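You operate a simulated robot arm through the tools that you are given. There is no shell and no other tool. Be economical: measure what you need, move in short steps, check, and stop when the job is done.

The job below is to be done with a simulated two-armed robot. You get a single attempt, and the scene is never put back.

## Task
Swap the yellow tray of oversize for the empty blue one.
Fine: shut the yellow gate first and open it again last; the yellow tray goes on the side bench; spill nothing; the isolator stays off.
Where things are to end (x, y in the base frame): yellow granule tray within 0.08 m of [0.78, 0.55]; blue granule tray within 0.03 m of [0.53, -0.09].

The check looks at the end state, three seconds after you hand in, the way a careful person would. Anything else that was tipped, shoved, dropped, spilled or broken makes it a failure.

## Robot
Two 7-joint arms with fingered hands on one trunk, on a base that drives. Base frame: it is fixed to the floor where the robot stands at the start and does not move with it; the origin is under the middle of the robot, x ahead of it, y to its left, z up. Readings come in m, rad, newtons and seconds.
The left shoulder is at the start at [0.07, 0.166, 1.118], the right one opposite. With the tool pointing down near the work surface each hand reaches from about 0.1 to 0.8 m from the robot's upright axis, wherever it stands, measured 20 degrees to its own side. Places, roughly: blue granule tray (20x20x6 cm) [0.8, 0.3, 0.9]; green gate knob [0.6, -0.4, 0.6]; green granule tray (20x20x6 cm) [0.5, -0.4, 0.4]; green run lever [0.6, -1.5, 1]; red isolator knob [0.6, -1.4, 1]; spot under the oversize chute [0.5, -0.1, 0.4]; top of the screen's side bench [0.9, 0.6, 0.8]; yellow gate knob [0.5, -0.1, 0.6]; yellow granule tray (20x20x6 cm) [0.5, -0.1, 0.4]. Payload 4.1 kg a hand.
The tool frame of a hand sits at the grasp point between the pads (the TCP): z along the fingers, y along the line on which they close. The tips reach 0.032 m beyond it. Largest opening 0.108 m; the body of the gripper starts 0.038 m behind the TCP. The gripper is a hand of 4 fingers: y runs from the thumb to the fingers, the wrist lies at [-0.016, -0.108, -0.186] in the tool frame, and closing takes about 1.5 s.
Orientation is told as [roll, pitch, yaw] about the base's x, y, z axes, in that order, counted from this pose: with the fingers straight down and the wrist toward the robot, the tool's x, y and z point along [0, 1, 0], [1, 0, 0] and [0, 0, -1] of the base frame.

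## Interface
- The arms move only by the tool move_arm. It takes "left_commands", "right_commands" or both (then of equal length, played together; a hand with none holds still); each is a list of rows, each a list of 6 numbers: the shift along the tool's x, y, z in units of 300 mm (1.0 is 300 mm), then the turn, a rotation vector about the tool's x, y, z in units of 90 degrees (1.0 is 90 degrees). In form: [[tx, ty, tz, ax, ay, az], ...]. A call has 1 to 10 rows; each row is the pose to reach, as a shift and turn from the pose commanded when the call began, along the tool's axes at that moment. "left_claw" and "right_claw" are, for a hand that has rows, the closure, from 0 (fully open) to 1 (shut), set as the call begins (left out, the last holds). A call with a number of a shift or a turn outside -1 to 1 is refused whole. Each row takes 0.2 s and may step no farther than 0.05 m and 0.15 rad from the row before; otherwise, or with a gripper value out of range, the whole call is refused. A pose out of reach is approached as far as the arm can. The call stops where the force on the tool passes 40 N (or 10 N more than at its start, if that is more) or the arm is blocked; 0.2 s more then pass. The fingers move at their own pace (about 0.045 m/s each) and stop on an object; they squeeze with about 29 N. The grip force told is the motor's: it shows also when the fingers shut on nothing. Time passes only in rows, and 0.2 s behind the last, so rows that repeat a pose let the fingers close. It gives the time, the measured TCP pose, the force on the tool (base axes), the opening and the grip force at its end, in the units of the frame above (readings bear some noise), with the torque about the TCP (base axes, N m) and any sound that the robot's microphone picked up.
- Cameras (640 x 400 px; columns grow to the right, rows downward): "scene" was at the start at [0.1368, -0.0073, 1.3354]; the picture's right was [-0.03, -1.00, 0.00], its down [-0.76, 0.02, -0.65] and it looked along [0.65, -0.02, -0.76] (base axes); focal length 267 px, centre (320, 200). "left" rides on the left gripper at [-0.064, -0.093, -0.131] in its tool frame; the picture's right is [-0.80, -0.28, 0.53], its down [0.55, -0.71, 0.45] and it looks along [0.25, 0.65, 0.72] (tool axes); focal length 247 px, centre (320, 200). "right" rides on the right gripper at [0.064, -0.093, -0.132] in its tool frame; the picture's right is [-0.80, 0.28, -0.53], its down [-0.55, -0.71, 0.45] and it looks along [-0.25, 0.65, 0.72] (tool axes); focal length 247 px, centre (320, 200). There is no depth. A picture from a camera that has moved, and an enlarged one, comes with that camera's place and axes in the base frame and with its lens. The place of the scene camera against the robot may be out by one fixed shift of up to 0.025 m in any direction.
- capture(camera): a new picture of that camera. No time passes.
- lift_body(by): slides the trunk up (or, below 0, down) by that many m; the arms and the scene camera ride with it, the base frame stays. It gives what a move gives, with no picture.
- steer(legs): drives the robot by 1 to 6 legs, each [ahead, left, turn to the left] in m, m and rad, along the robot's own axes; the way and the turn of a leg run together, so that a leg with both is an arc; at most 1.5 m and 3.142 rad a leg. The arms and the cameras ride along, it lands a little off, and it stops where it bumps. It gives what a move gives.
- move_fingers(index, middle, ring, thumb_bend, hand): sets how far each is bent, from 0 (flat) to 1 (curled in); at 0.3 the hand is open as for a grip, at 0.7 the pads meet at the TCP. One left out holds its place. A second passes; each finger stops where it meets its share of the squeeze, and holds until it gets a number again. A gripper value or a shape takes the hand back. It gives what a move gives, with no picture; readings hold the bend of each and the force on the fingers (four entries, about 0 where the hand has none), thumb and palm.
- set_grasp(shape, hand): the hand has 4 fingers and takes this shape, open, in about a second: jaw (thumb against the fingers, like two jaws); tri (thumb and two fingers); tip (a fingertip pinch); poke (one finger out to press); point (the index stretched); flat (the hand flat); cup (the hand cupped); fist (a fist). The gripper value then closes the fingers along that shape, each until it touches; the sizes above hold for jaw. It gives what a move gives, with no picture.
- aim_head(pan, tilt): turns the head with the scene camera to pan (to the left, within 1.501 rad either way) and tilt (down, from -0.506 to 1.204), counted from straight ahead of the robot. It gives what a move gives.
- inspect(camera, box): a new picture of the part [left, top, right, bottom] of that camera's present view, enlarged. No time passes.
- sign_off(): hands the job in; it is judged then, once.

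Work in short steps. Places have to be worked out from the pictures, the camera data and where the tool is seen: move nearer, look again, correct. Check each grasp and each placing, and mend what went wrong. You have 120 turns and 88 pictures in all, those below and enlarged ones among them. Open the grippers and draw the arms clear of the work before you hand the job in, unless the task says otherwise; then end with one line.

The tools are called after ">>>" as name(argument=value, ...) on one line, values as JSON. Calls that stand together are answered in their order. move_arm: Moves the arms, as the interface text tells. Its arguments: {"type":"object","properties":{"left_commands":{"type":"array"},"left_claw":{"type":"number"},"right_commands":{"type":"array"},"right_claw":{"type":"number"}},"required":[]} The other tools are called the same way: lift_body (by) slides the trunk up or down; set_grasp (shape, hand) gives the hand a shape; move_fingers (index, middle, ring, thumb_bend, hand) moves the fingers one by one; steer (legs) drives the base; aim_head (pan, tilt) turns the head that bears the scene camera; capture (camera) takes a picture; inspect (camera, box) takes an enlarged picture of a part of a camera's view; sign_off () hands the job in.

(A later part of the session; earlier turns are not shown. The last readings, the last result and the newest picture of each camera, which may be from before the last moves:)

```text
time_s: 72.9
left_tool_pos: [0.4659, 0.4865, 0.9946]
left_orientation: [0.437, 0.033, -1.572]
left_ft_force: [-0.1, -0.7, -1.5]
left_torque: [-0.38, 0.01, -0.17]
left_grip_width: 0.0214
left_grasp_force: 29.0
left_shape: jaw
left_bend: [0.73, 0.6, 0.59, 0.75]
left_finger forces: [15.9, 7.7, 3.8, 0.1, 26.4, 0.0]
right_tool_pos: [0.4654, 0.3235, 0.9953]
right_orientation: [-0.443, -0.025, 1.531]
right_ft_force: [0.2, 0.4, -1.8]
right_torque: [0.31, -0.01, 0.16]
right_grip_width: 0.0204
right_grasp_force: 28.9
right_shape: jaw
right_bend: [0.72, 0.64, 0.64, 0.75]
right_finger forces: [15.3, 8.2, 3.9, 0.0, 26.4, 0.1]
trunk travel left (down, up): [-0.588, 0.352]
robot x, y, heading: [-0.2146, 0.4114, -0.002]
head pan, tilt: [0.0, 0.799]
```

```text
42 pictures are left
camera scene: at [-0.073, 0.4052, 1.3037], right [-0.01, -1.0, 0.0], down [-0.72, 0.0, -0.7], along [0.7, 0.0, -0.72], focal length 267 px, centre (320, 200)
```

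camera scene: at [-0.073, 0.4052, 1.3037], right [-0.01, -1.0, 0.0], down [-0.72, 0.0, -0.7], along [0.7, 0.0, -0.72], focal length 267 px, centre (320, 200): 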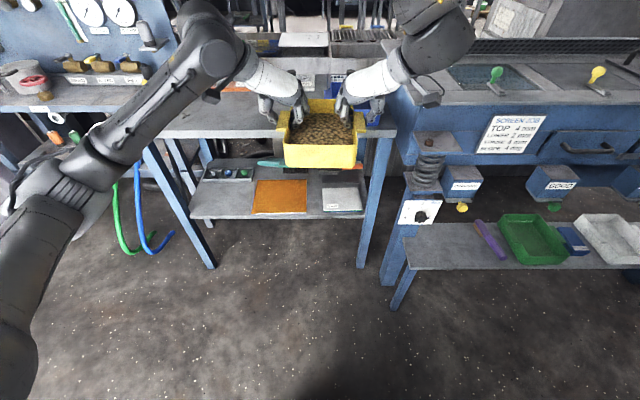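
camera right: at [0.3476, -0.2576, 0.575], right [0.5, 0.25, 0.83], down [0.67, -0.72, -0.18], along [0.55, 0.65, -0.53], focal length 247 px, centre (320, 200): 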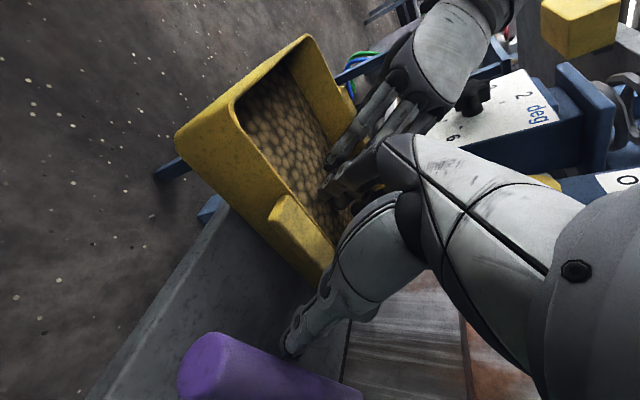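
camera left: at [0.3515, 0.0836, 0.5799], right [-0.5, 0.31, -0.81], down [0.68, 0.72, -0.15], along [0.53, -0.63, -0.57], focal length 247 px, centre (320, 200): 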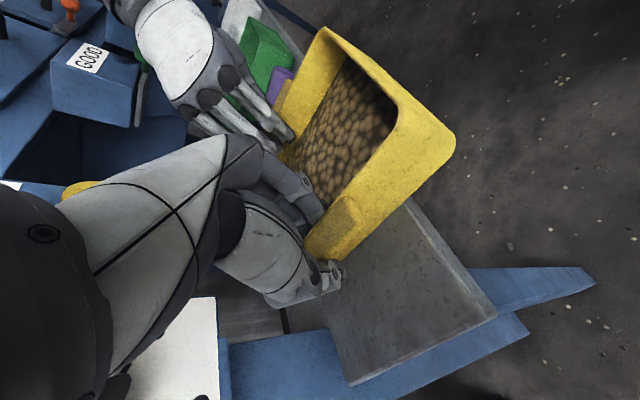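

Bench front edge at x≈0.70. I go left another 0.18 so the tray centre is y≈0.585, then ahead in two steps with a check.

>>> steer(legs=[[0, 0.178, 0], [0.2, 0, 0]])

>>> capture(camera="scene")

>>> capture(camera="right")

```text
time_s: 75.6
left_tool_pos: [0.6695, 0.6612, 0.9946]
left_orientation: [0.435, 0.032, -1.574]
left_ft_force: [-0.3, -0.8, -1.7]
left_torque: [-0.38, 0.01, -0.18]
left_grip_width: 0.0211
left_grasp_force: 28.9
left_shape: jaw
left_bend: [0.73, 0.6, 0.59, 0.75]
left_finger forces: [15.9, 8.0, 3.8, 0.0, 26.5, 0.1]
right_tool_pos: [0.6676, 0.5001, 0.9959]
right_orientation: [-0.441, -0.023, 1.53]
right_ft_force: [0.6, 0.8, -2.3]
right_torque: [0.33, -0.01, 0.17]
right_grip_width: 0.0205
right_grasp_force: 28.9
right_shape: jaw
right_bend: [0.72, 0.64, 0.64, 0.75]
right_finger forces: [15.5, 8.1, 3.9, 0.0, 26.4, 0.0]
trunk travel left (down, up): [-0.588, 0.352]
robot x, y, heading: [-0.0131, 0.5882, -0.009]
head pan, tilt: [0.0, 0.799]
```

```text
41 pictures are left
camera scene: at [0.1306, 0.5817, 1.3037], right [-0.01, -1.0, 0.0], down [-0.72, 0.01, -0.7], along [0.7, -0.01, -0.72], focal length 267 px, centre (320, 200)
```

scene: 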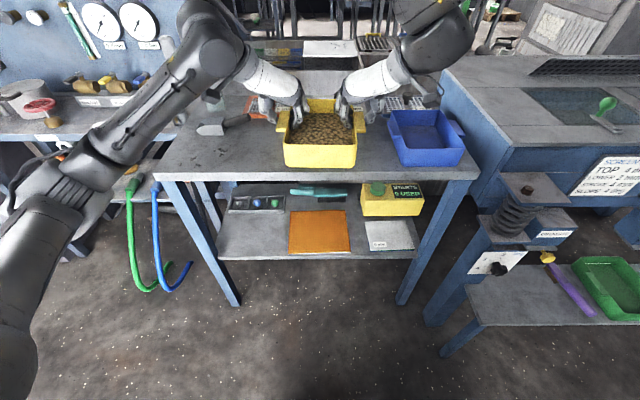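

```text
40 pictures are left
camera right: at [0.5493, 0.4096, 1.0844], right [0.5, 0.24, 0.83], down [0.66, -0.73, -0.18], along [0.56, 0.64, -0.53], focal length 247 px, centre (320, 200)
```

right: 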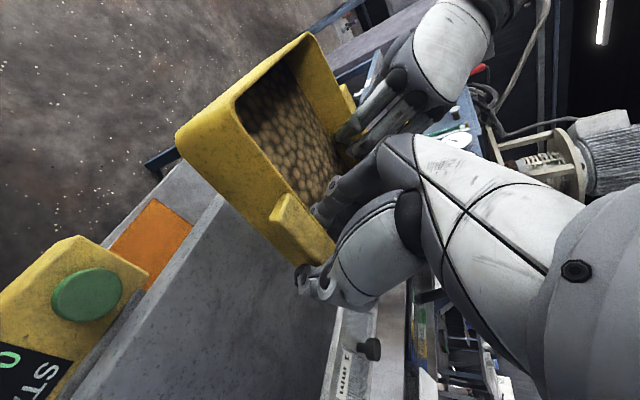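

The tray is over the bench edge. I zoom on the blue tray and landing zone.

>>> inspect(camera="scene", box=[230, 70, 490, 230])

```text
2.46 times, centred on (360, 150) of scene
camera zoom: at [0.1306, 0.5817, 1.3037], right [-0.01, -1.0, 0.0], down [-0.72, 0.01, -0.7], along [0.7, -0.01, -0.72], focal length 658 px, centre (222, 323)
```

zoom: 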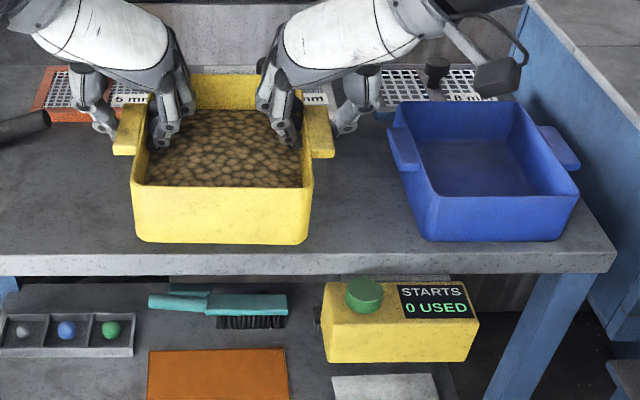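

Combining views, the blue rim is at z≈0.90 and the bench top at ≈0.84, front edge x≈0.67; blue's left tab ends at y≈0.38. I drive ahead 0.12 and start lowering.

>>> steer(legs=[[0.12, 0, 0.006]])

>>> lift_body(by=-0.05)

>>> inspect(camera="scene", box=[210, 70, 470, 230])

```text
time_s: 76.8
left_tool_pos: [0.7889, 0.6644, 0.9939]
left_orientation: [0.435, 0.034, -1.568]
left_ft_force: [-0.7, -1.4, -2.4]
left_torque: [-0.36, 0.0, -0.14]
left_grip_width: 0.0212
left_grasp_force: 28.0
left_shape: jaw
left_bend: [0.73, 0.6, 0.59, 0.75]
left_finger forces: [15.7, 7.9, 3.8, 0.1, 26.3, 0.1]
right_tool_pos: [0.7905, 0.503, 0.9951]
right_orientation: [-0.443, -0.023, 1.536]
right_ft_force: [0.4, 0.3, -1.9]
right_torque: [0.32, 0.0, 0.2]
right_grip_width: 0.0202
right_grasp_force: 29.1
right_shape: jaw
right_bend: [0.72, 0.64, 0.64, 0.75]
right_finger forces: [15.5, 8.3, 3.9, 0.0, 26.3, 0.0]
trunk travel left (down, up): [-0.588, 0.352]
robot x, y, heading: [0.1105, 0.5876, 0.002]
head pan, tilt: [0.0, 0.799]
```

```text
time_s: 77.7
left_tool_pos: [0.7887, 0.6645, 0.9463]
left_orientation: [0.44, 0.032, -1.567]
left_ft_force: [0.6, -0.3, -1.0]
left_torque: [-0.35, 0.04, -0.15]
left_grip_width: 0.0211
left_grasp_force: 28.6
left_shape: jaw
left_bend: [0.73, 0.6, 0.59, 0.75]
left_finger forces: [15.8, 8.0, 3.8, 0.1, 26.5, 0.1]
right_tool_pos: [0.7887, 0.5025, 0.946]
right_orientation: [-0.442, -0.023, 1.536]
right_ft_force: [0.1, 0.4, -1.3]
right_torque: [0.33, -0.01, 0.15]
right_grip_width: 0.0201
right_grasp_force: 29.3
right_shape: jaw
right_bend: [0.72, 0.64, 0.64, 0.75]
right_finger forces: [15.6, 8.0, 3.8, 0.1, 26.3, 0.1]
trunk travel left (down, up): [-0.538, 0.402]
robot x, y, heading: [0.1095, 0.5853, -0.004]
head pan, tilt: [0.0, 0.799]
```

```text
2.46 times, centred on (340, 150) of scene
camera zoom: at [0.2501, 0.5817, 1.2538], right [0.0, -1.0, 0.0], down [-0.72, 0.0, -0.7], along [0.7, 0.0, -0.72], focal length 658 px, centre (271, 323)
```

zoom: 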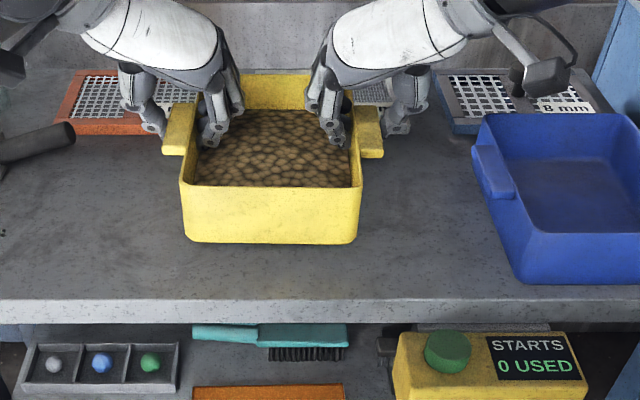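

Landing zone is clear. I lower in small steps watching for load transfer.

>>> lift_body(by=-0.02)

>>> lift_body(by=-0.01)

>>> inspect(camera="scene", box=[210, 70, 470, 230])

```text
time_s: 78.4
left_tool_pos: [0.7879, 0.6639, 0.9255]
left_orientation: [0.436, 0.034, -1.567]
left_ft_force: [0.1, 0.0, -1.3]
left_torque: [-0.35, -0.02, -0.17]
left_grip_width: 0.0212
left_grasp_force: 29.5
left_shape: jaw
left_bend: [0.73, 0.6, 0.59, 0.75]
left_finger forces: [15.9, 7.9, 3.8, 0.1, 26.3, 0.1]
right_tool_pos: [0.7886, 0.5032, 0.9258]
right_orientation: [-0.445, -0.023, 1.536]
right_ft_force: [1.0, 0.6, -2.2]
right_torque: [0.31, -0.01, 0.13]
right_grip_width: 0.0201
right_grasp_force: 29.1
right_shape: jaw
right_bend: [0.72, 0.64, 0.64, 0.75]
right_finger forces: [15.5, 8.2, 4.0, 0.1, 26.3, 0.0]
trunk travel left (down, up): [-0.518, 0.422]
robot x, y, heading: [0.1096, 0.589, -0.002]
head pan, tilt: [0.0, 0.799]
```

```text
time_s: 79.0
left_tool_pos: [0.7894, 0.6644, 0.9148]
left_orientation: [0.437, 0.034, -1.567]
left_ft_force: [-0.1, -0.5, -0.8]
left_torque: [-0.39, -0.01, -0.14]
left_grip_width: 0.0209
left_grasp_force: 29.3
left_shape: jaw
left_bend: [0.73, 0.6, 0.59, 0.75]
left_finger forces: [15.8, 7.9, 3.8, 0.0, 26.4, 0.0]
right_tool_pos: [0.7888, 0.5036, 0.9151]
right_orientation: [-0.444, -0.024, 1.537]
right_ft_force: [0.1, 0.3, -1.6]
right_torque: [0.33, -0.02, 0.12]
right_grip_width: 0.0204
right_grasp_force: 29.3
right_shape: jaw
right_bend: [0.72, 0.64, 0.64, 0.75]
right_finger forces: [15.5, 8.2, 3.9, 0.0, 26.3, 0.0]
trunk travel left (down, up): [-0.508, 0.432]
robot x, y, heading: [0.1085, 0.5877, -0.002]
head pan, tilt: [0.0, 0.799]
```

```text
2.46 times, centred on (340, 150) of scene
camera zoom: at [0.2503, 0.5817, 1.2237], right [0.0, -1.0, 0.0], down [-0.72, 0.0, -0.7], along [0.7, 0.0, -0.72], focal length 658 px, centre (271, 323)
```

zoom: 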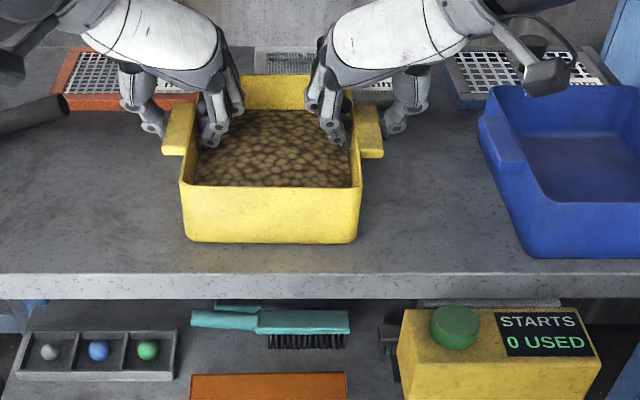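

Not landed yet; continue.

>>> lift_body(by=-0.01)

>>> lift_body(by=-0.008)

>>> lift_body(by=-0.008)

```text
time_s: 79.6
left_tool_pos: [0.7877, 0.6644, 0.9111]
left_orientation: [0.448, 0.028, -1.567]
left_ft_force: [10.1, -3.4, 22.8]
left_torque: [-0.51, -0.37, -0.2]
left_grip_width: 0.0231
left_grasp_force: 29.4
left_shape: jaw
left_bend: [0.74, 0.6, 0.59, 0.75]
left_finger forces: [19.2, 9.1, 3.4, 0.0, 22.7, 0.0]
right_tool_pos: [0.7876, 0.503, 0.9129]
right_orientation: [-0.452, -0.026, 1.535]
right_ft_force: [7.2, 3.1, 23.7]
right_torque: [0.42, -0.36, 0.2]
right_grip_width: 0.0226
right_grasp_force: 28.7
right_shape: jaw
right_bend: [0.73, 0.64, 0.64, 0.75]
right_finger forces: [19.0, 9.6, 3.4, 0.0, 22.7, 0.1]
trunk travel left (down, up): [-0.498, 0.442]
robot x, y, heading: [0.1107, 0.5886, 0.001]
head pan, tilt: [0.0, 0.799]
```

```text
time_s: 80.1
left_tool_pos: [0.7867, 0.6639, 0.9007]
left_orientation: [0.442, 0.033, -1.569]
left_ft_force: [4.8, -9.0, 23.2]
left_torque: [-0.87, -0.26, -0.46]
left_grip_width: 0.0251
left_grasp_force: 29.2
left_shape: jaw
left_bend: [0.74, 0.6, 0.6, 0.79]
left_finger forces: [20.5, 9.8, 3.7, 0.1, 22.0, 0.0]
right_tool_pos: [0.7865, 0.5038, 0.9016]
right_orientation: [-0.449, -0.022, 1.538]
right_ft_force: [5.0, 8.7, 20.5]
right_torque: [0.75, -0.27, 0.41]
right_grip_width: 0.0227
right_grasp_force: 28.7
right_shape: jaw
right_bend: [0.73, 0.64, 0.64, 0.8]
right_finger forces: [19.8, 10.0, 3.6, 0.0, 22.4, 0.0]
trunk travel left (down, up): [-0.49, 0.45]
robot x, y, heading: [0.1107, 0.5863, -0.004]
head pan, tilt: [0.0, 0.799]
```

```text
time_s: 80.7
left_tool_pos: [0.7848, 0.6655, 0.8922]
left_orientation: [0.442, 0.033, -1.57]
left_ft_force: [-1.4, -11.3, 23.7]
left_torque: [-1.1, -0.16, -0.55]
left_grip_width: 0.0242
left_grasp_force: 29.4
left_shape: jaw
left_bend: [0.74, 0.6, 0.59, 0.83]
left_finger forces: [20.6, 10.5, 4.2, 0.1, 21.3, 0.0]
right_tool_pos: [0.7848, 0.5037, 0.893]
right_orientation: [-0.448, -0.024, 1.537]
right_ft_force: [2.3, 11.5, 20.1]
right_torque: [0.99, -0.25, 0.51]
right_grip_width: 0.0211
right_grasp_force: 29.1
right_shape: jaw
right_bend: [0.73, 0.64, 0.64, 0.83]
right_finger forces: [20.0, 10.4, 3.8, 0.0, 20.1, 0.0]
trunk travel left (down, up): [-0.482, 0.458]
robot x, y, heading: [0.1122, 0.5899, 0.003]
head pan, tilt: [0.0, 0.799]
```

I overshot by lowering three times: the tray landed at TCP z≈0.913 and the hands slid down the walls 2 cm. It's standing on the bench; I check, then release.

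>>> inspect(camera="scene", box=[210, 70, 470, 230])

>>> move_arm(left_commands=[[0, 0, 0, 0, 0, 0], [0, 0, 0, 0, 0, 0], [0, 0, 0, 0, 0, 0], [0, 0, 0, 0, 0, 0]], right_commands=[[0, 0, 0, 0, 0, 0], [0, 0, 0, 0, 0, 0], [0, 0, 0, 0, 0, 0], [0, 0, 0, 0, 0, 0]], left_claw=0.6, right_claw=0.6)

>>> inspect(camera="scene", box=[210, 70, 470, 230])

```text
2.46 times, centred on (340, 150) of scene
camera zoom: at [0.2452, 0.5817, 1.1982], right [0.0, -1.0, 0.0], down [-0.71, 0.0, -0.7], along [0.7, 0.0, -0.71], focal length 658 px, centre (271, 323)
```

zoom: 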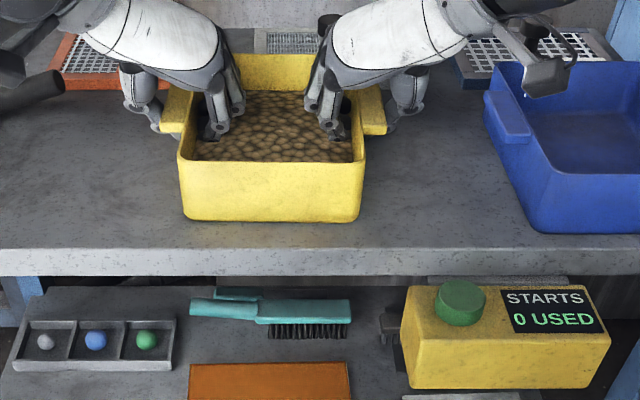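

```text
time_s: 81.7
left_tool_pos: [0.7881, 0.6665, 0.8894]
left_orientation: [0.437, 0.035, -1.569]
left_ft_force: [-0.6, 2.9, 10.0]
left_torque: [-0.1, -0.04, 0.0]
left_grip_width: 0.0415
left_grasp_force: 0.0
left_shape: jaw
left_bend: [0.76, 0.49, 0.47, 0.73]
left_finger forces: [9.6, 0.0, 0.0, 0.0, 0.0, 0.0]
right_tool_pos: [0.7873, 0.5037, 0.8897]
right_orientation: [-0.443, -0.02, 1.538]
right_ft_force: [0.3, -0.8, 2.5]
right_torque: [0.09, -0.03, 0.0]
right_grip_width: 0.0424
right_grasp_force: 0.0
right_shape: jaw
right_bend: [0.74, 0.49, 0.47, 0.73]
right_finger forces: [2.6, 0.0, 0.0, 0.0, 0.0, 0.1]
trunk travel left (down, up): [-0.482, 0.458]
robot x, y, heading: [0.1086, 0.5906, -0.003]
head pan, tilt: [0.0, 0.799]
```

```text
2.46 times, centred on (340, 150) of scene
camera zoom: at [0.2483, 0.582, 1.1979], right [0.0, -1.0, 0.0], down [-0.72, 0.0, -0.7], along [0.7, 0.0, -0.72], focal length 658 px, centre (271, 323)
```

zoom: 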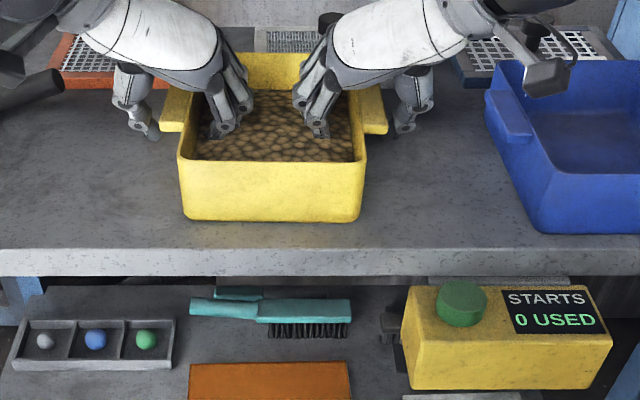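

The tray sits level on the bench. I open the rest (so the thumbs clear the tabs), then rise slowly.

>>> move_arm(left_commands=[[0, 0, 0, 0, 0, 0], [0, 0, 0, 0, 0, 0], [0, 0, 0, 0, 0, 0], [0, 0, 0, 0, 0, 0]], right_commands=[[0, 0, 0, 0, 0, 0], [0, 0, 0, 0, 0, 0], [0, 0, 0, 0, 0, 0], [0, 0, 0, 0, 0, 0]], left_claw=0.15, right_claw=0.15)

>>> lift_body(by=0.03)

>>> inspect(camera="scene", box=[210, 70, 470, 230])

```text
time_s: 82.7
left_tool_pos: [0.7867, 0.6661, 0.891]
left_orientation: [0.439, 0.034, -1.569]
left_ft_force: [-1.1, 4.7, 18.1]
left_torque: [-0.67, -0.09, 0.02]
left_grip_width: 0.0902
left_grasp_force: 0.1
left_shape: jaw
left_bend: [0.28, 0.33, 0.31, 0.49]
left_finger forces: [17.9, 0.0, 0.0, 0.0, 0.0, 0.0]
right_tool_pos: [0.7866, 0.5027, 0.891]
right_orientation: [-0.446, -0.021, 1.538]
right_ft_force: [-0.4, 0.7, 0.7]
right_torque: [0.0, -0.01, 0.01]
right_grip_width: 0.0912
right_grasp_force: 0.0
right_shape: jaw
right_bend: [0.26, 0.33, 0.31, 0.49]
right_finger forces: [0.1, 0.1, 0.0, 0.1, 0.0, 0.0]
trunk travel left (down, up): [-0.482, 0.458]
robot x, y, heading: [0.1076, 0.5829, -0.002]
head pan, tilt: [0.0, 0.799]
```

```text
time_s: 83.5
left_tool_pos: [0.7895, 0.6643, 0.9183]
left_orientation: [0.433, 0.032, -1.568]
left_ft_force: [0.6, 0.1, 0.2]
left_torque: [-0.01, 0.05, 0.01]
left_grip_width: 0.0914
left_grasp_force: 0.1
left_shape: jaw
left_bend: [0.26, 0.33, 0.31, 0.49]
left_finger forces: [0.0, 0.0, 0.1, 0.0, 0.0, 0.0]
right_tool_pos: [0.7899, 0.5031, 0.9188]
right_orientation: [-0.442, -0.023, 1.536]
right_ft_force: [0.3, -0.2, -0.9]
right_torque: [0.03, -0.02, -0.01]
right_grip_width: 0.0916
right_grasp_force: 0.1
right_shape: jaw
right_bend: [0.26, 0.33, 0.31, 0.49]
right_finger forces: [0.1, 0.1, 0.0, 0.0, 0.0, 0.0]
trunk travel left (down, up): [-0.512, 0.428]
robot x, y, heading: [0.1078, 0.5861, -0.001]
head pan, tilt: [0.0, 0.799]
```

```text
2.46 times, centred on (340, 150) of scene
camera zoom: at [0.2511, 0.5816, 1.2276], right [0.0, -1.0, 0.0], down [-0.72, 0.0, -0.7], along [0.7, 0.0, -0.72], focal length 658 px, centre (271, 323)
```

zoom: 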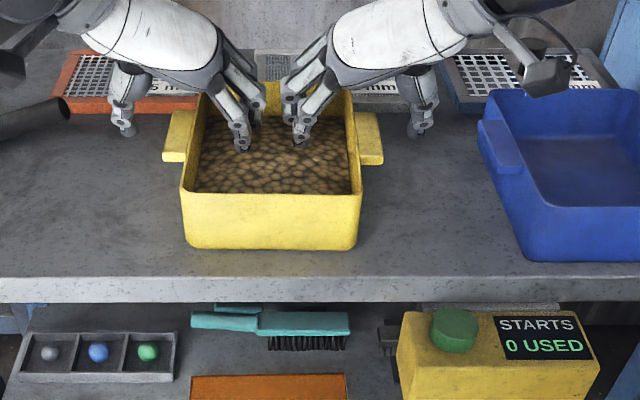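

Released cleanly; the yellow tray is at about (0.785, 0.584). I rise 10 cm, shift right over the blue tray and look at the clearance to the screen.

>>> lift_body(by=0.13)

>>> steer(legs=[[-0.2, 0, 0], [0, -0.27, 0]])

>>> capture(camera="scene")

>>> capture(camera="left")

>>> capture(camera="right")

```text
time_s: 85.0
left_tool_pos: [0.7885, 0.6651, 1.0482]
left_orientation: [0.436, 0.033, -1.568]
left_ft_force: [-0.5, -0.2, -0.7]
left_torque: [0.02, -0.02, -0.01]
left_grip_width: 0.0915
left_grasp_force: 0.0
left_shape: jaw
left_bend: [0.26, 0.33, 0.31, 0.49]
left_finger forces: [0.0, 0.0, 0.0, 0.0, 0.0, 0.0]
right_tool_pos: [0.7889, 0.5031, 1.0491]
right_orientation: [-0.442, -0.023, 1.534]
right_ft_force: [-0.1, 0.2, -0.4]
right_torque: [-0.02, -0.01, 0.0]
right_grip_width: 0.0915
right_grasp_force: 0.1
right_shape: jaw
right_bend: [0.26, 0.33, 0.31, 0.49]
right_finger forces: [0.0, 0.0, 0.0, 0.0, 0.0, 0.0]
trunk travel left (down, up): [-0.642, 0.298]
robot x, y, heading: [0.1093, 0.5855, -0.003]
head pan, tilt: [0.0, 0.799]
```

```text
time_s: 88.1
left_tool_pos: [0.5888, 0.3917, 1.0497]
left_orientation: [0.436, 0.034, -1.566]
left_ft_force: [0.3, 0.5, 0.0]
left_torque: [-0.01, 0.0, 0.01]
left_grip_width: 0.0915
left_grasp_force: 0.0
left_shape: jaw
left_bend: [0.26, 0.33, 0.31, 0.49]
left_finger forces: [0.0, 0.0, 0.1, 0.0, 0.0, 0.0]
right_tool_pos: [0.5889, 0.2299, 1.0491]
right_orientation: [-0.444, -0.022, 1.537]
right_ft_force: [-0.5, 0.1, -0.7]
right_torque: [-0.01, 0.02, 0.01]
right_grip_width: 0.0914
right_grasp_force: 0.0
right_shape: jaw
right_bend: [0.26, 0.33, 0.31, 0.49]
right_finger forces: [0.1, 0.0, 0.0, 0.0, 0.0, 0.1]
trunk travel left (down, up): [-0.642, 0.298]
robot x, y, heading: [-0.0865, 0.3196, -0.005]
head pan, tilt: [0.0, 0.799]
```

```text
33 pictures are left
camera scene: at [0.0505, 0.3092, 1.3578], right [0.0, -1.0, 0.0], down [-0.72, 0.0, -0.7], along [0.7, 0.0, -0.72], focal length 267 px, centre (320, 200)
```

scene: 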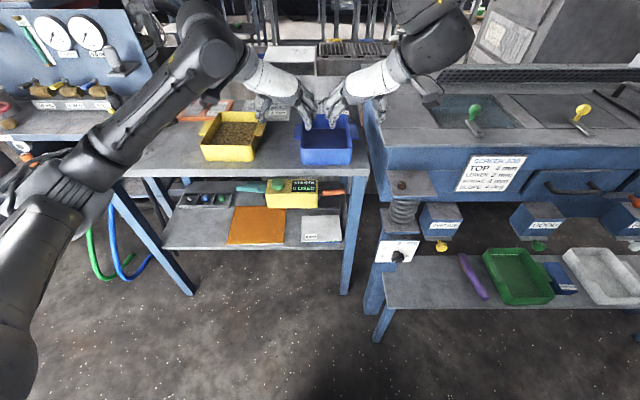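

```text
32 pictures are left
camera left: at [0.4754, 0.4812, 1.1444], right [-0.5, 0.31, -0.81], down [0.68, 0.71, -0.15], along [0.53, -0.63, -0.57], focal length 247 px, centre (320, 200)
```

left: 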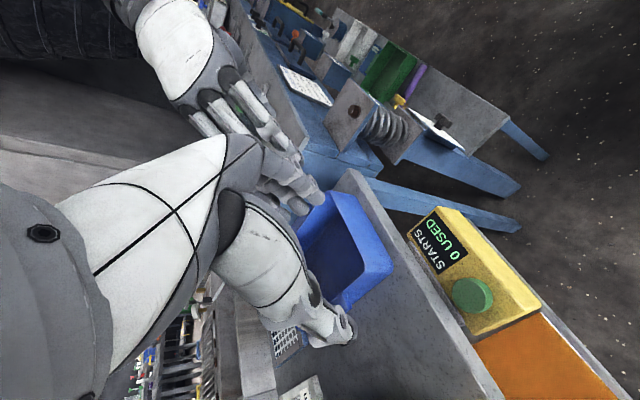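

```text
31 pictures are left
camera right: at [0.4704, 0.1398, 1.1389], right [0.5, 0.25, 0.83], down [0.66, -0.72, -0.18], along [0.56, 0.64, -0.53], focal length 247 px, centre (320, 200)
```

right: 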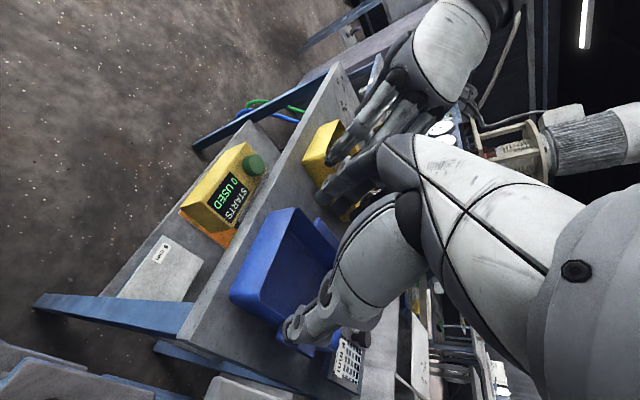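

I zoom in to measure the screen corner against the blue tray.

>>> inspect(camera="scene", box=[280, 80, 440, 200])

```text
3.33 times, centred on (360, 140) of scene
camera zoom: at [0.0505, 0.3092, 1.3578], right [0.0, -1.0, 0.0], down [-0.72, 0.0, -0.7], along [0.7, 0.0, -0.72], focal length 890 px, centre (187, 400)
```

zoom: 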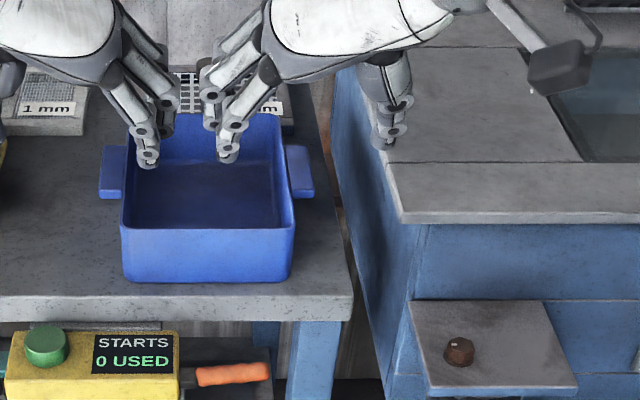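

Blue's tabs end at y≈0.192 and 0.392; the screen slab edge is at y≈0.14, top z≈0.95, so I pre-close the right hand to about 6 cm. I shift 2 cm right, advance and lower a bit.

>>> move_arm(left_commands=[[0, 0, 0, 0, 0, 0], [0, 0, 0, 0, 0, 0], [0, 0, 0, 0, 0, 0], [0, 0, 0, 0, 0, 0]], right_commands=[[0, 0, 0, 0, 0, 0], [0, 0, 0, 0, 0, 0], [0, 0, 0, 0, 0, 0], [0, 0, 0, 0, 0, 0]], left_claw=0.4, right_claw=0.45)

>>> steer(legs=[[0, -0.019, 0.004], [0.172, 0, 0]])

>>> lift_body(by=-0.07)

>>> capture(camera="left")

>>> capture(camera="right")

>>> inspect(camera="scene", box=[240, 60, 440, 210])

```text
time_s: 89.1
left_tool_pos: [0.5901, 0.3914, 1.0498]
left_orientation: [0.437, 0.032, -1.567]
left_ft_force: [0.3, -0.1, 0.6]
left_torque: [0.0, 0.0, -0.01]
left_grip_width: 0.0655
left_grasp_force: 0.0
left_shape: jaw
left_bend: [0.28, 0.41, 0.38, 0.66]
left_finger forces: [0.0, 0.0, 0.0, 0.0, 0.1, 0.1]
right_tool_pos: [0.5904, 0.2308, 1.0509]
right_orientation: [-0.442, -0.023, 1.539]
right_ft_force: [-0.4, -0.2, -0.8]
right_torque: [0.0, 0.01, -0.03]
right_grip_width: 0.0599
right_grasp_force: 0.0
right_shape: jaw
right_bend: [0.74, 0.43, 0.4, 0.69]
right_finger forces: [0.0, 0.1, 0.1, 0.1, 0.1, 0.0]
trunk travel left (down, up): [-0.642, 0.298]
robot x, y, heading: [-0.0888, 0.3143, -0.002]
head pan, tilt: [0.0, 0.799]
```

```text
time_s: 91.0
left_tool_pos: [0.7594, 0.3768, 1.0482]
left_orientation: [0.435, 0.034, -1.564]
left_ft_force: [-0.4, 0.2, -0.1]
left_torque: [0.02, 0.0, -0.03]
left_grip_width: 0.0653
left_grasp_force: 0.0
left_shape: jaw
left_bend: [0.28, 0.41, 0.38, 0.66]
left_finger forces: [0.0, 0.0, 0.1, 0.0, 0.1, 0.0]
right_tool_pos: [0.7593, 0.2159, 1.05]
right_orientation: [-0.443, -0.023, 1.541]
right_ft_force: [0.1, -0.4, 0.4]
right_torque: [-0.02, 0.01, -0.01]
right_grip_width: 0.0598
right_grasp_force: 0.1
right_shape: jaw
right_bend: [0.74, 0.43, 0.4, 0.69]
right_finger forces: [0.0, 0.0, 0.0, 0.0, 0.0, 0.1]
trunk travel left (down, up): [-0.642, 0.298]
robot x, y, heading: [0.0797, 0.2957, 0.004]
head pan, tilt: [0.0, 0.799]
```

```text
time_s: 92.1
left_tool_pos: [0.7581, 0.3766, 0.9796]
left_orientation: [0.439, 0.034, -1.563]
left_ft_force: [0.5, 1.6, -0.9]
left_torque: [0.0, 0.0, 0.02]
left_grip_width: 0.0652
left_grasp_force: 0.1
left_shape: jaw
left_bend: [0.28, 0.41, 0.38, 0.66]
left_finger forces: [0.1, 0.0, 0.0, 0.0, 0.0, 0.0]
right_tool_pos: [0.7598, 0.2144, 0.9807]
right_orientation: [-0.444, -0.022, 1.542]
right_ft_force: [0.3, -0.2, -0.3]
right_torque: [0.0, 0.01, 0.03]
right_grip_width: 0.0599
right_grasp_force: 0.1
right_shape: jaw
right_bend: [0.74, 0.43, 0.4, 0.69]
right_finger forces: [0.1, 0.0, 0.1, 0.1, 0.0, 0.0]
trunk travel left (down, up): [-0.572, 0.368]
robot x, y, heading: [0.0804, 0.2949, 0.001]
head pan, tilt: [0.0, 0.799]
```

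```text
29 pictures are left
camera left: at [0.6449, 0.4648, 1.0746], right [-0.5, 0.31, -0.81], down [0.68, 0.72, -0.15], along [0.53, -0.63, -0.57], focal length 247 px, centre (320, 200)
```

left: 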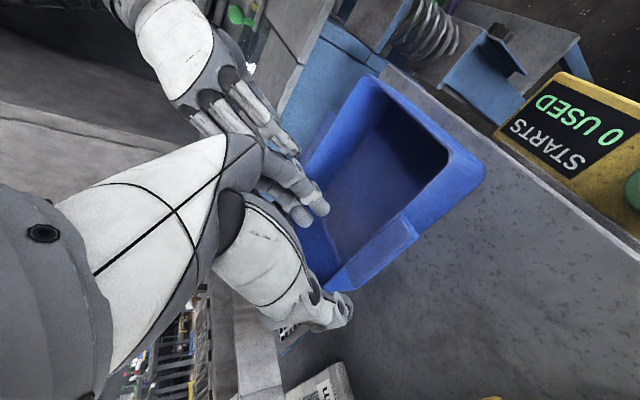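

```text
28 pictures are left
camera right: at [0.6413, 0.1233, 1.0692], right [0.5, 0.25, 0.83], down [0.67, -0.72, -0.18], along [0.55, 0.65, -0.53], focal length 247 px, centre (320, 200)
```

right: 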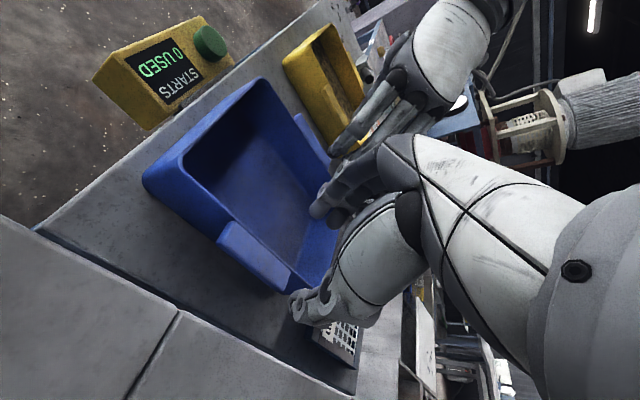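

```text
2.67 times, centred on (340, 135) of scene
camera zoom: at [0.2207, 0.291, 1.2878], right [0.0, -1.0, 0.0], down [-0.72, 0.0, -0.7], along [0.7, 0.0, -0.72], focal length 712 px, centre (267, 373)
```

zoom: 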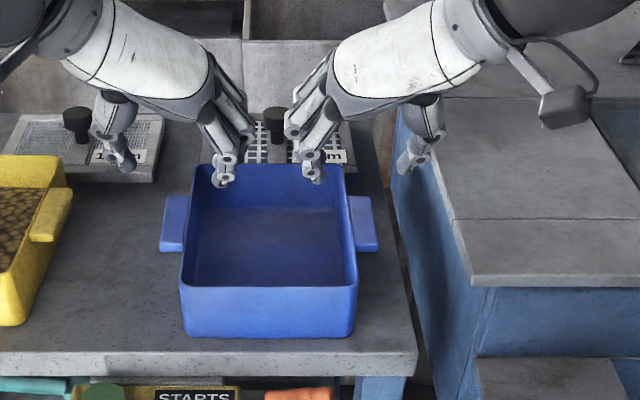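

The bend readings show the pre-closing moved thumb and index unevenly; I set the fingers explicitly to a symmetric part-open shape.

>>> move_fingers(hand="right", index=0.45, middle=0.45, ring=0.45, thumb_bend=0.36)

>>> move_fingers(hand="left", index=0.35, middle=0.35, ring=0.35, thumb_bend=0.3)

>>> inspect(camera="scene", box=[280, 60, 440, 180])

```text
time_s: 93.1
left_tool_pos: [0.7593, 0.3777, 0.9782]
left_orientation: [0.436, 0.033, -1.561]
left_ft_force: [0.1, -0.4, -0.5]
left_torque: [0.02, -0.02, 0.02]
left_grip_width: 0.0652
left_grasp_force: 0.1
left_shape: jaw
left_bend: [0.28, 0.41, 0.38, 0.66]
left_finger forces: [0.0, 0.0, 0.1, 0.0, 0.0, 0.0]
right_tool_pos: [0.7589, 0.2134, 0.981]
right_orientation: [-0.444, -0.024, 1.54]
right_ft_force: [1.2, -0.7, -0.8]
right_torque: [0.0, 0.02, -0.01]
right_grip_width: 0.0806
right_grasp_force: 0.0
right_shape: fingers
right_bend: [0.45, 0.45, 0.45, 0.36]
right_finger forces: [0.0, 0.2, 0.1, 0.1, 0.0, 0.1]
trunk travel left (down, up): [-0.572, 0.368]
robot x, y, heading: [0.0842, 0.2954, 0.002]
head pan, tilt: [0.0, 0.799]
```

```text
time_s: 94.1
left_tool_pos: [0.7592, 0.377, 0.9794]
left_orientation: [0.437, 0.033, -1.564]
left_ft_force: [0.1, -0.2, 0.7]
left_torque: [0.03, -0.03, -0.03]
left_grip_width: 0.1019
left_grasp_force: 0.1
left_shape: fingers
left_bend: [0.35, 0.35, 0.35, 0.3]
left_finger forces: [0.0, 0.0, 0.1, 0.0, 0.0, 0.0]
right_tool_pos: [0.7591, 0.2152, 0.9796]
right_orientation: [-0.442, -0.023, 1.541]
right_ft_force: [1.2, 0.0, -0.3]
right_torque: [0.02, -0.01, 0.0]
right_grip_width: 0.0805
right_grasp_force: 0.1
right_shape: fingers
right_bend: [0.45, 0.45, 0.45, 0.36]
right_finger forces: [0.0, 0.1, 0.0, 0.0, 0.0, 0.1]
trunk travel left (down, up): [-0.572, 0.368]
robot x, y, heading: [0.082, 0.2955, 0.003]
head pan, tilt: [0.0, 0.799]
```

```text
3.33 times, centred on (360, 120) of scene
camera zoom: at [0.2207, 0.291, 1.2878], right [0.0, -1.0, 0.0], down [-0.72, 0.0, -0.7], along [0.7, 0.0, -0.72], focal length 890 px, centre (187, 467)
```

zoom: 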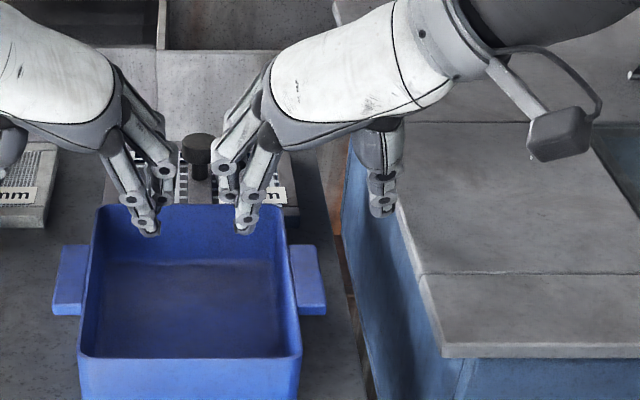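

The thumb needs to sit a bit closer to clear the slab edge. I bend it to 0.41, advance 1 cm, then lower 4 cm and check.

>>> move_fingers(hand="right", thumb_bend=0.41)

>>> steer(legs=[[0.01, 0, 0]])

>>> lift_body(by=-0.035)

>>> inspect(camera="scene", box=[280, 60, 440, 180])

>>> capture(camera="right")

```text
time_s: 95.1
left_tool_pos: [0.7596, 0.3775, 0.9782]
left_orientation: [0.435, 0.033, -1.563]
left_ft_force: [-0.4, 0.5, 0.3]
left_torque: [0.01, -0.03, 0.02]
left_grip_width: 0.1021
left_grasp_force: 0.0
left_shape: fingers
left_bend: [0.35, 0.35, 0.35, 0.3]
left_finger forces: [0.1, 0.0, 0.0, 0.0, 0.1, 0.0]
right_tool_pos: [0.7615, 0.2141, 0.9794]
right_orientation: [-0.444, -0.023, 1.541]
right_ft_force: [-0.4, 0.9, 0.4]
right_torque: [0.01, 0.01, 0.02]
right_grip_width: 0.0747
right_grasp_force: 0.1
right_shape: fingers
right_bend: [0.45, 0.45, 0.45, 0.41]
right_finger forces: [0.0, 0.1, 0.0, 0.0, 0.1, 0.0]
trunk travel left (down, up): [-0.572, 0.368]
robot x, y, heading: [0.0805, 0.2943, 0.002]
head pan, tilt: [0.0, 0.799]
```

```text
time_s: 95.8
left_tool_pos: [0.768, 0.3764, 0.9787]
left_orientation: [0.437, 0.034, -1.564]
left_ft_force: [-0.7, 0.0, -0.7]
left_torque: [-0.01, -0.02, -0.01]
left_grip_width: 0.1018
left_grasp_force: 0.1
left_shape: fingers
left_bend: [0.35, 0.35, 0.35, 0.3]
left_finger forces: [0.1, 0.1, 0.0, 0.0, 0.0, 0.0]
right_tool_pos: [0.7692, 0.2149, 0.9818]
right_orientation: [-0.445, -0.026, 1.542]
right_ft_force: [-0.4, 0.4, 0.1]
right_torque: [0.0, 0.01, 0.02]
right_grip_width: 0.0746
right_grasp_force: 0.0
right_shape: fingers
right_bend: [0.45, 0.45, 0.45, 0.41]
right_finger forces: [0.0, 0.0, 0.0, 0.0, 0.0, 0.0]
trunk travel left (down, up): [-0.572, 0.368]
robot x, y, heading: [0.0908, 0.3005, 0.0]
head pan, tilt: [0.0, 0.799]
```

```text
time_s: 96.6
left_tool_pos: [0.7678, 0.3764, 0.9446]
left_orientation: [0.439, 0.033, -1.562]
left_ft_force: [-0.1, -0.6, -0.2]
left_torque: [0.04, -0.01, 0.01]
left_grip_width: 0.1019
left_grasp_force: 0.0
left_shape: fingers
left_bend: [0.35, 0.35, 0.35, 0.3]
left_finger forces: [0.1, 0.0, 0.0, 0.0, 0.0, 0.0]
right_tool_pos: [0.7693, 0.2148, 0.9462]
right_orientation: [-0.446, -0.022, 1.54]
right_ft_force: [0.5, -0.1, 0.1]
right_torque: [0.05, -0.01, 0.01]
right_grip_width: 0.0745
right_grasp_force: 0.0
right_shape: fingers
right_bend: [0.45, 0.45, 0.45, 0.41]
right_finger forces: [0.0, 0.0, 0.0, 0.1, 0.0, 0.0]
trunk travel left (down, up): [-0.537, 0.403]
robot x, y, heading: [0.0911, 0.2958, 0.001]
head pan, tilt: [0.0, 0.799]
```

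```text
3.33 times, centred on (360, 120) of scene
camera zoom: at [0.2298, 0.291, 1.2529], right [0.0, -1.0, 0.0], down [-0.72, 0.0, -0.7], along [0.7, 0.0, -0.72], focal length 890 px, centre (187, 467)
```

zoom: 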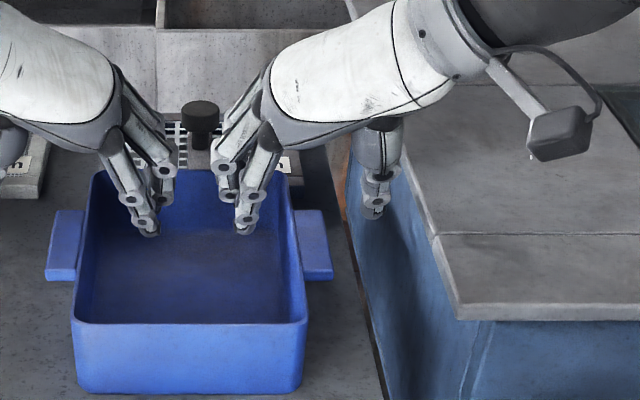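

```text
24 pictures are left
camera right: at [0.6505, 0.1233, 1.0346], right [0.5, 0.25, 0.83], down [0.67, -0.72, -0.18], along [0.55, 0.65, -0.53], focal length 247 px, centre (320, 200)
```

right: 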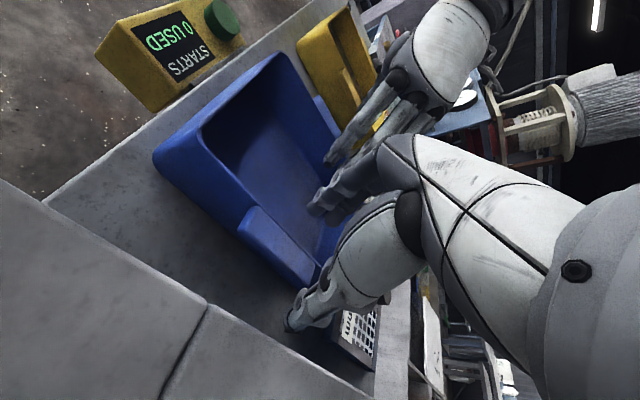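

Clear on all sides. Lower the last 3.3 cm and close both hands.

>>> lift_body(by=-0.035)

>>> move_arm(left_commands=[[0, 0, 0, 0, 0, 0], [0, 0, 0, 0, 0, 0], [0, 0, 0, 0, 0, 0], [0, 0, 0, 0, 0, 0], [0, 0, 0, 0, 0, 0], [0, 0, 0, 0, 0, 0], [0, 0, 0, 0, 0, 0], [0, 0, 0, 0, 0, 0]], right_commands=[[0, 0, 0, 0, 0, 0], [0, 0, 0, 0, 0, 0], [0, 0, 0, 0, 0, 0], [0, 0, 0, 0, 0, 0], [0, 0, 0, 0, 0, 0], [0, 0, 0, 0, 0, 0], [0, 0, 0, 0, 0, 0], [0, 0, 0, 0, 0, 0]], left_claw=1, right_claw=1)

>>> inspect(camera="scene", box=[260, 60, 420, 180])

```text
time_s: 97.4
left_tool_pos: [0.7686, 0.377, 0.9096]
left_orientation: [0.438, 0.035, -1.563]
left_ft_force: [0.1, 0.3, 1.1]
left_torque: [0.01, 0.04, 0.01]
left_grip_width: 0.102
left_grasp_force: 0.1
left_shape: fingers
left_bend: [0.35, 0.35, 0.35, 0.3]
left_finger forces: [0.1, 0.0, 0.0, 0.0, 0.0, 0.0]
right_tool_pos: [0.7693, 0.216, 0.9107]
right_orientation: [-0.446, -0.023, 1.541]
right_ft_force: [-0.9, 0.3, -0.2]
right_torque: [0.01, 0.03, -0.01]
right_grip_width: 0.0747
right_grasp_force: 0.1
right_shape: fingers
right_bend: [0.45, 0.45, 0.45, 0.41]
right_finger forces: [0.1, 0.0, 0.0, 0.0, 0.0, 0.0]
trunk travel left (down, up): [-0.502, 0.438]
robot x, y, heading: [0.0913, 0.2964, 0.004]
head pan, tilt: [0.0, 0.799]
```

```text
time_s: 99.2
left_tool_pos: [0.7692, 0.3773, 0.91]
left_orientation: [0.435, 0.032, -1.564]
left_ft_force: [-0.8, 0.0, -0.2]
left_torque: [-0.58, 0.0, -0.32]
left_grip_width: 0.0214
left_grasp_force: 28.9
left_shape: jaw
left_bend: [0.74, 0.52, 0.5, 0.73]
left_finger forces: [15.8, 7.4, 4.0, 0.1, 26.6, 0.0]
right_tool_pos: [0.7687, 0.214, 0.9097]
right_orientation: [-0.443, -0.022, 1.54]
right_ft_force: [1.2, 1.2, 0.2]
right_torque: [0.51, 0.0, 0.22]
right_grip_width: 0.0203
right_grasp_force: 29.3
right_shape: jaw
right_bend: [0.7, 0.7, 0.7, 0.75]
right_finger forces: [16.0, 8.3, 3.5, 0.0, 26.2, 0.0]
trunk travel left (down, up): [-0.502, 0.438]
robot x, y, heading: [0.0925, 0.2957, 0.001]
head pan, tilt: [0.0, 0.799]
```

```text
3.33 times, centred on (340, 120) of scene
camera zoom: at [0.2306, 0.2911, 1.2178], right [0.0, -1.0, 0.0], down [-0.72, 0.0, -0.7], along [0.7, 0.0, -0.72], focal length 890 px, centre (253, 467)
```

zoom: 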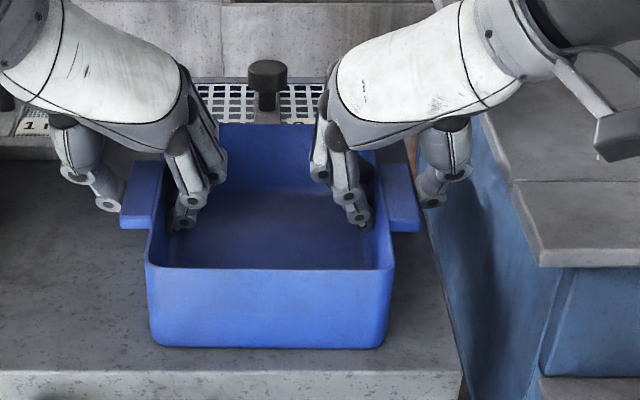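

Grip matches the one that worked. I lift 10 cm, back off to x≈-0.2 and move right in front of the chute.

>>> lift_body(by=0.1)

>>> steer(legs=[[-0.3, 0, 0], [0, -0.382, 0], [-0.12, 0, 0]])

>>> capture(camera="scene")

```text
time_s: 100.5
left_tool_pos: [0.769, 0.3764, 1.0073]
left_orientation: [0.435, 0.033, -1.563]
left_ft_force: [-0.7, -0.3, 0.4]
left_torque: [-0.56, -0.02, -0.39]
left_grip_width: 0.0214
left_grasp_force: 29.0
left_shape: jaw
left_bend: [0.74, 0.52, 0.5, 0.73]
left_finger forces: [15.9, 7.4, 4.0, 0.1, 26.7, 0.1]
right_tool_pos: [0.7696, 0.214, 1.0106]
right_orientation: [-0.444, -0.025, 1.541]
right_ft_force: [0.1, -0.1, -1.1]
right_torque: [0.48, -0.01, 0.17]
right_grip_width: 0.0203
right_grasp_force: 29.2
right_shape: jaw
right_bend: [0.7, 0.7, 0.7, 0.75]
right_finger forces: [15.9, 8.2, 3.4, 0.0, 26.1, 0.0]
trunk travel left (down, up): [-0.602, 0.338]
robot x, y, heading: [0.0892, 0.2959, 0.0]
head pan, tilt: [0.0, 0.799]
```

```text
time_s: 105.5
left_tool_pos: [0.3531, -0.0137, 1.0094]
left_orientation: [0.436, 0.033, -1.56]
left_ft_force: [-0.3, -0.4, -0.1]
left_torque: [-0.6, 0.01, -0.35]
left_grip_width: 0.0215
left_grasp_force: 28.8
left_shape: jaw
left_bend: [0.74, 0.52, 0.5, 0.73]
left_finger forces: [15.8, 7.4, 3.9, 0.0, 26.9, 0.0]
right_tool_pos: [0.3533, -0.1768, 1.0091]
right_orientation: [-0.444, -0.023, 1.546]
right_ft_force: [1.3, 0.6, -1.4]
right_torque: [0.47, -0.01, 0.2]
right_grip_width: 0.0202
right_grasp_force: 28.6
right_shape: jaw
right_bend: [0.7, 0.7, 0.7, 0.75]
right_finger forces: [15.9, 8.2, 3.4, 0.0, 26.1, 0.0]
trunk travel left (down, up): [-0.602, 0.338]
robot x, y, heading: [-0.3234, -0.0964, 0.01]
head pan, tilt: [0.0, 0.799]
```

```text
22 pictures are left
camera scene: at [-0.185, -0.1026, 1.3177], right [0.01, -1.0, 0.0], down [-0.72, 0.0, -0.7], along [0.7, 0.0, -0.72], focal length 267 px, centre (320, 200)
```

scene: 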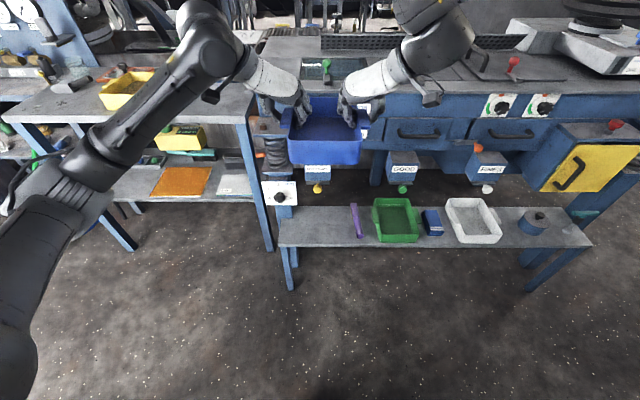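

The blue tray hangs level. I lower the trunk to just above shelf height, clear of dial and shelf.

>>> lift_body(by=-0.4)

>>> lift_body(by=-0.085)

>>> steer(legs=[[0, 0.007, -0.01]])

>>> capture(camera="scene")

```text
time_s: 109.3
left_tool_pos: [0.3532, -0.0156, 0.6087]
left_orientation: [0.436, 0.033, -1.559]
left_ft_force: [0.1, -0.6, 0.6]
left_torque: [-0.59, 0.02, -0.37]
left_grip_width: 0.0215
left_grasp_force: 28.9
left_shape: jaw
left_bend: [0.74, 0.52, 0.5, 0.73]
left_finger forces: [15.9, 7.4, 3.9, 0.1, 26.8, 0.0]
right_tool_pos: [0.3532, -0.1764, 0.6107]
right_orientation: [-0.445, -0.021, 1.544]
right_ft_force: [0.8, -0.1, -0.3]
right_torque: [0.48, -0.02, 0.22]
right_grip_width: 0.0202
right_grasp_force: 29.5
right_shape: jaw
right_bend: [0.7, 0.7, 0.7, 0.75]
right_finger forces: [15.9, 8.2, 3.5, 0.1, 26.1, 0.1]
trunk travel left (down, up): [-0.202, 0.738]
robot x, y, heading: [-0.3254, -0.0981, 0.005]
head pan, tilt: [0.0, 0.799]
```

```text
time_s: 110.5
left_tool_pos: [0.3528, -0.0163, 0.5253]
left_orientation: [0.438, 0.032, -1.561]
left_ft_force: [-1.4, -0.2, 0.6]
left_torque: [-0.59, -0.03, -0.34]
left_grip_width: 0.0213
left_grasp_force: 28.8
left_shape: jaw
left_bend: [0.74, 0.52, 0.5, 0.73]
left_finger forces: [16.1, 7.4, 3.9, 0.0, 26.7, 0.1]
right_tool_pos: [0.355, -0.1778, 0.5252]
right_orientation: [-0.446, -0.025, 1.545]
right_ft_force: [1.7, 0.1, -0.8]
right_torque: [0.44, 0.0, 0.22]
right_grip_width: 0.0203
right_grasp_force: 28.8
right_shape: jaw
right_bend: [0.7, 0.7, 0.7, 0.75]
right_finger forces: [15.9, 8.2, 3.5, 0.0, 26.1, 0.1]
trunk travel left (down, up): [-0.117, 0.823]
robot x, y, heading: [-0.3239, -0.097, 0.002]
head pan, tilt: [0.0, 0.799]
```

```text
time_s: 111.2
left_tool_pos: [0.3545, -0.0151, 0.5248]
left_orientation: [0.435, 0.035, -1.57]
left_ft_force: [-0.5, -0.4, 0.3]
left_torque: [-0.59, 0.01, -0.35]
left_grip_width: 0.0214
left_grasp_force: 29.2
left_shape: jaw
left_bend: [0.74, 0.52, 0.5, 0.73]
left_finger forces: [16.1, 7.5, 3.9, 0.0, 26.8, 0.0]
right_tool_pos: [0.3524, -0.1774, 0.5258]
right_orientation: [-0.443, -0.021, 1.535]
right_ft_force: [1.1, 0.0, -1.5]
right_torque: [0.52, 0.02, 0.22]
right_grip_width: 0.0202
right_grasp_force: 28.8
right_shape: jaw
right_bend: [0.7, 0.7, 0.7, 0.75]
right_finger forces: [15.8, 8.1, 3.4, 0.0, 26.2, 0.0]
trunk travel left (down, up): [-0.117, 0.823]
robot x, y, heading: [-0.327, -0.0928, -0.004]
head pan, tilt: [0.0, 0.799]
```

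```text
21 pictures are left
camera scene: at [-0.1851, -0.0971, 0.8328], right [0.0, -1.0, 0.0], down [-0.72, 0.0, -0.7], along [0.7, 0.0, -0.72], focal length 267 px, centre (320, 200)
```

scene: 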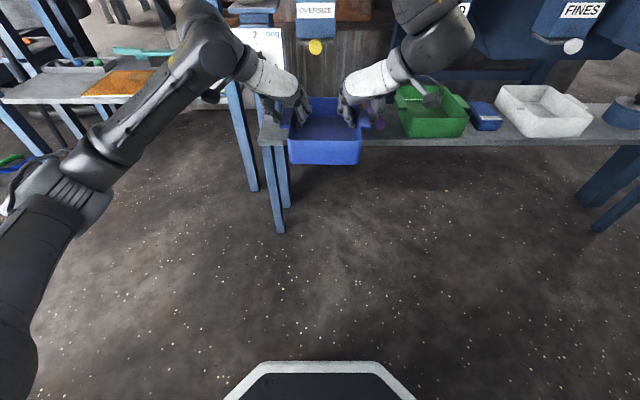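

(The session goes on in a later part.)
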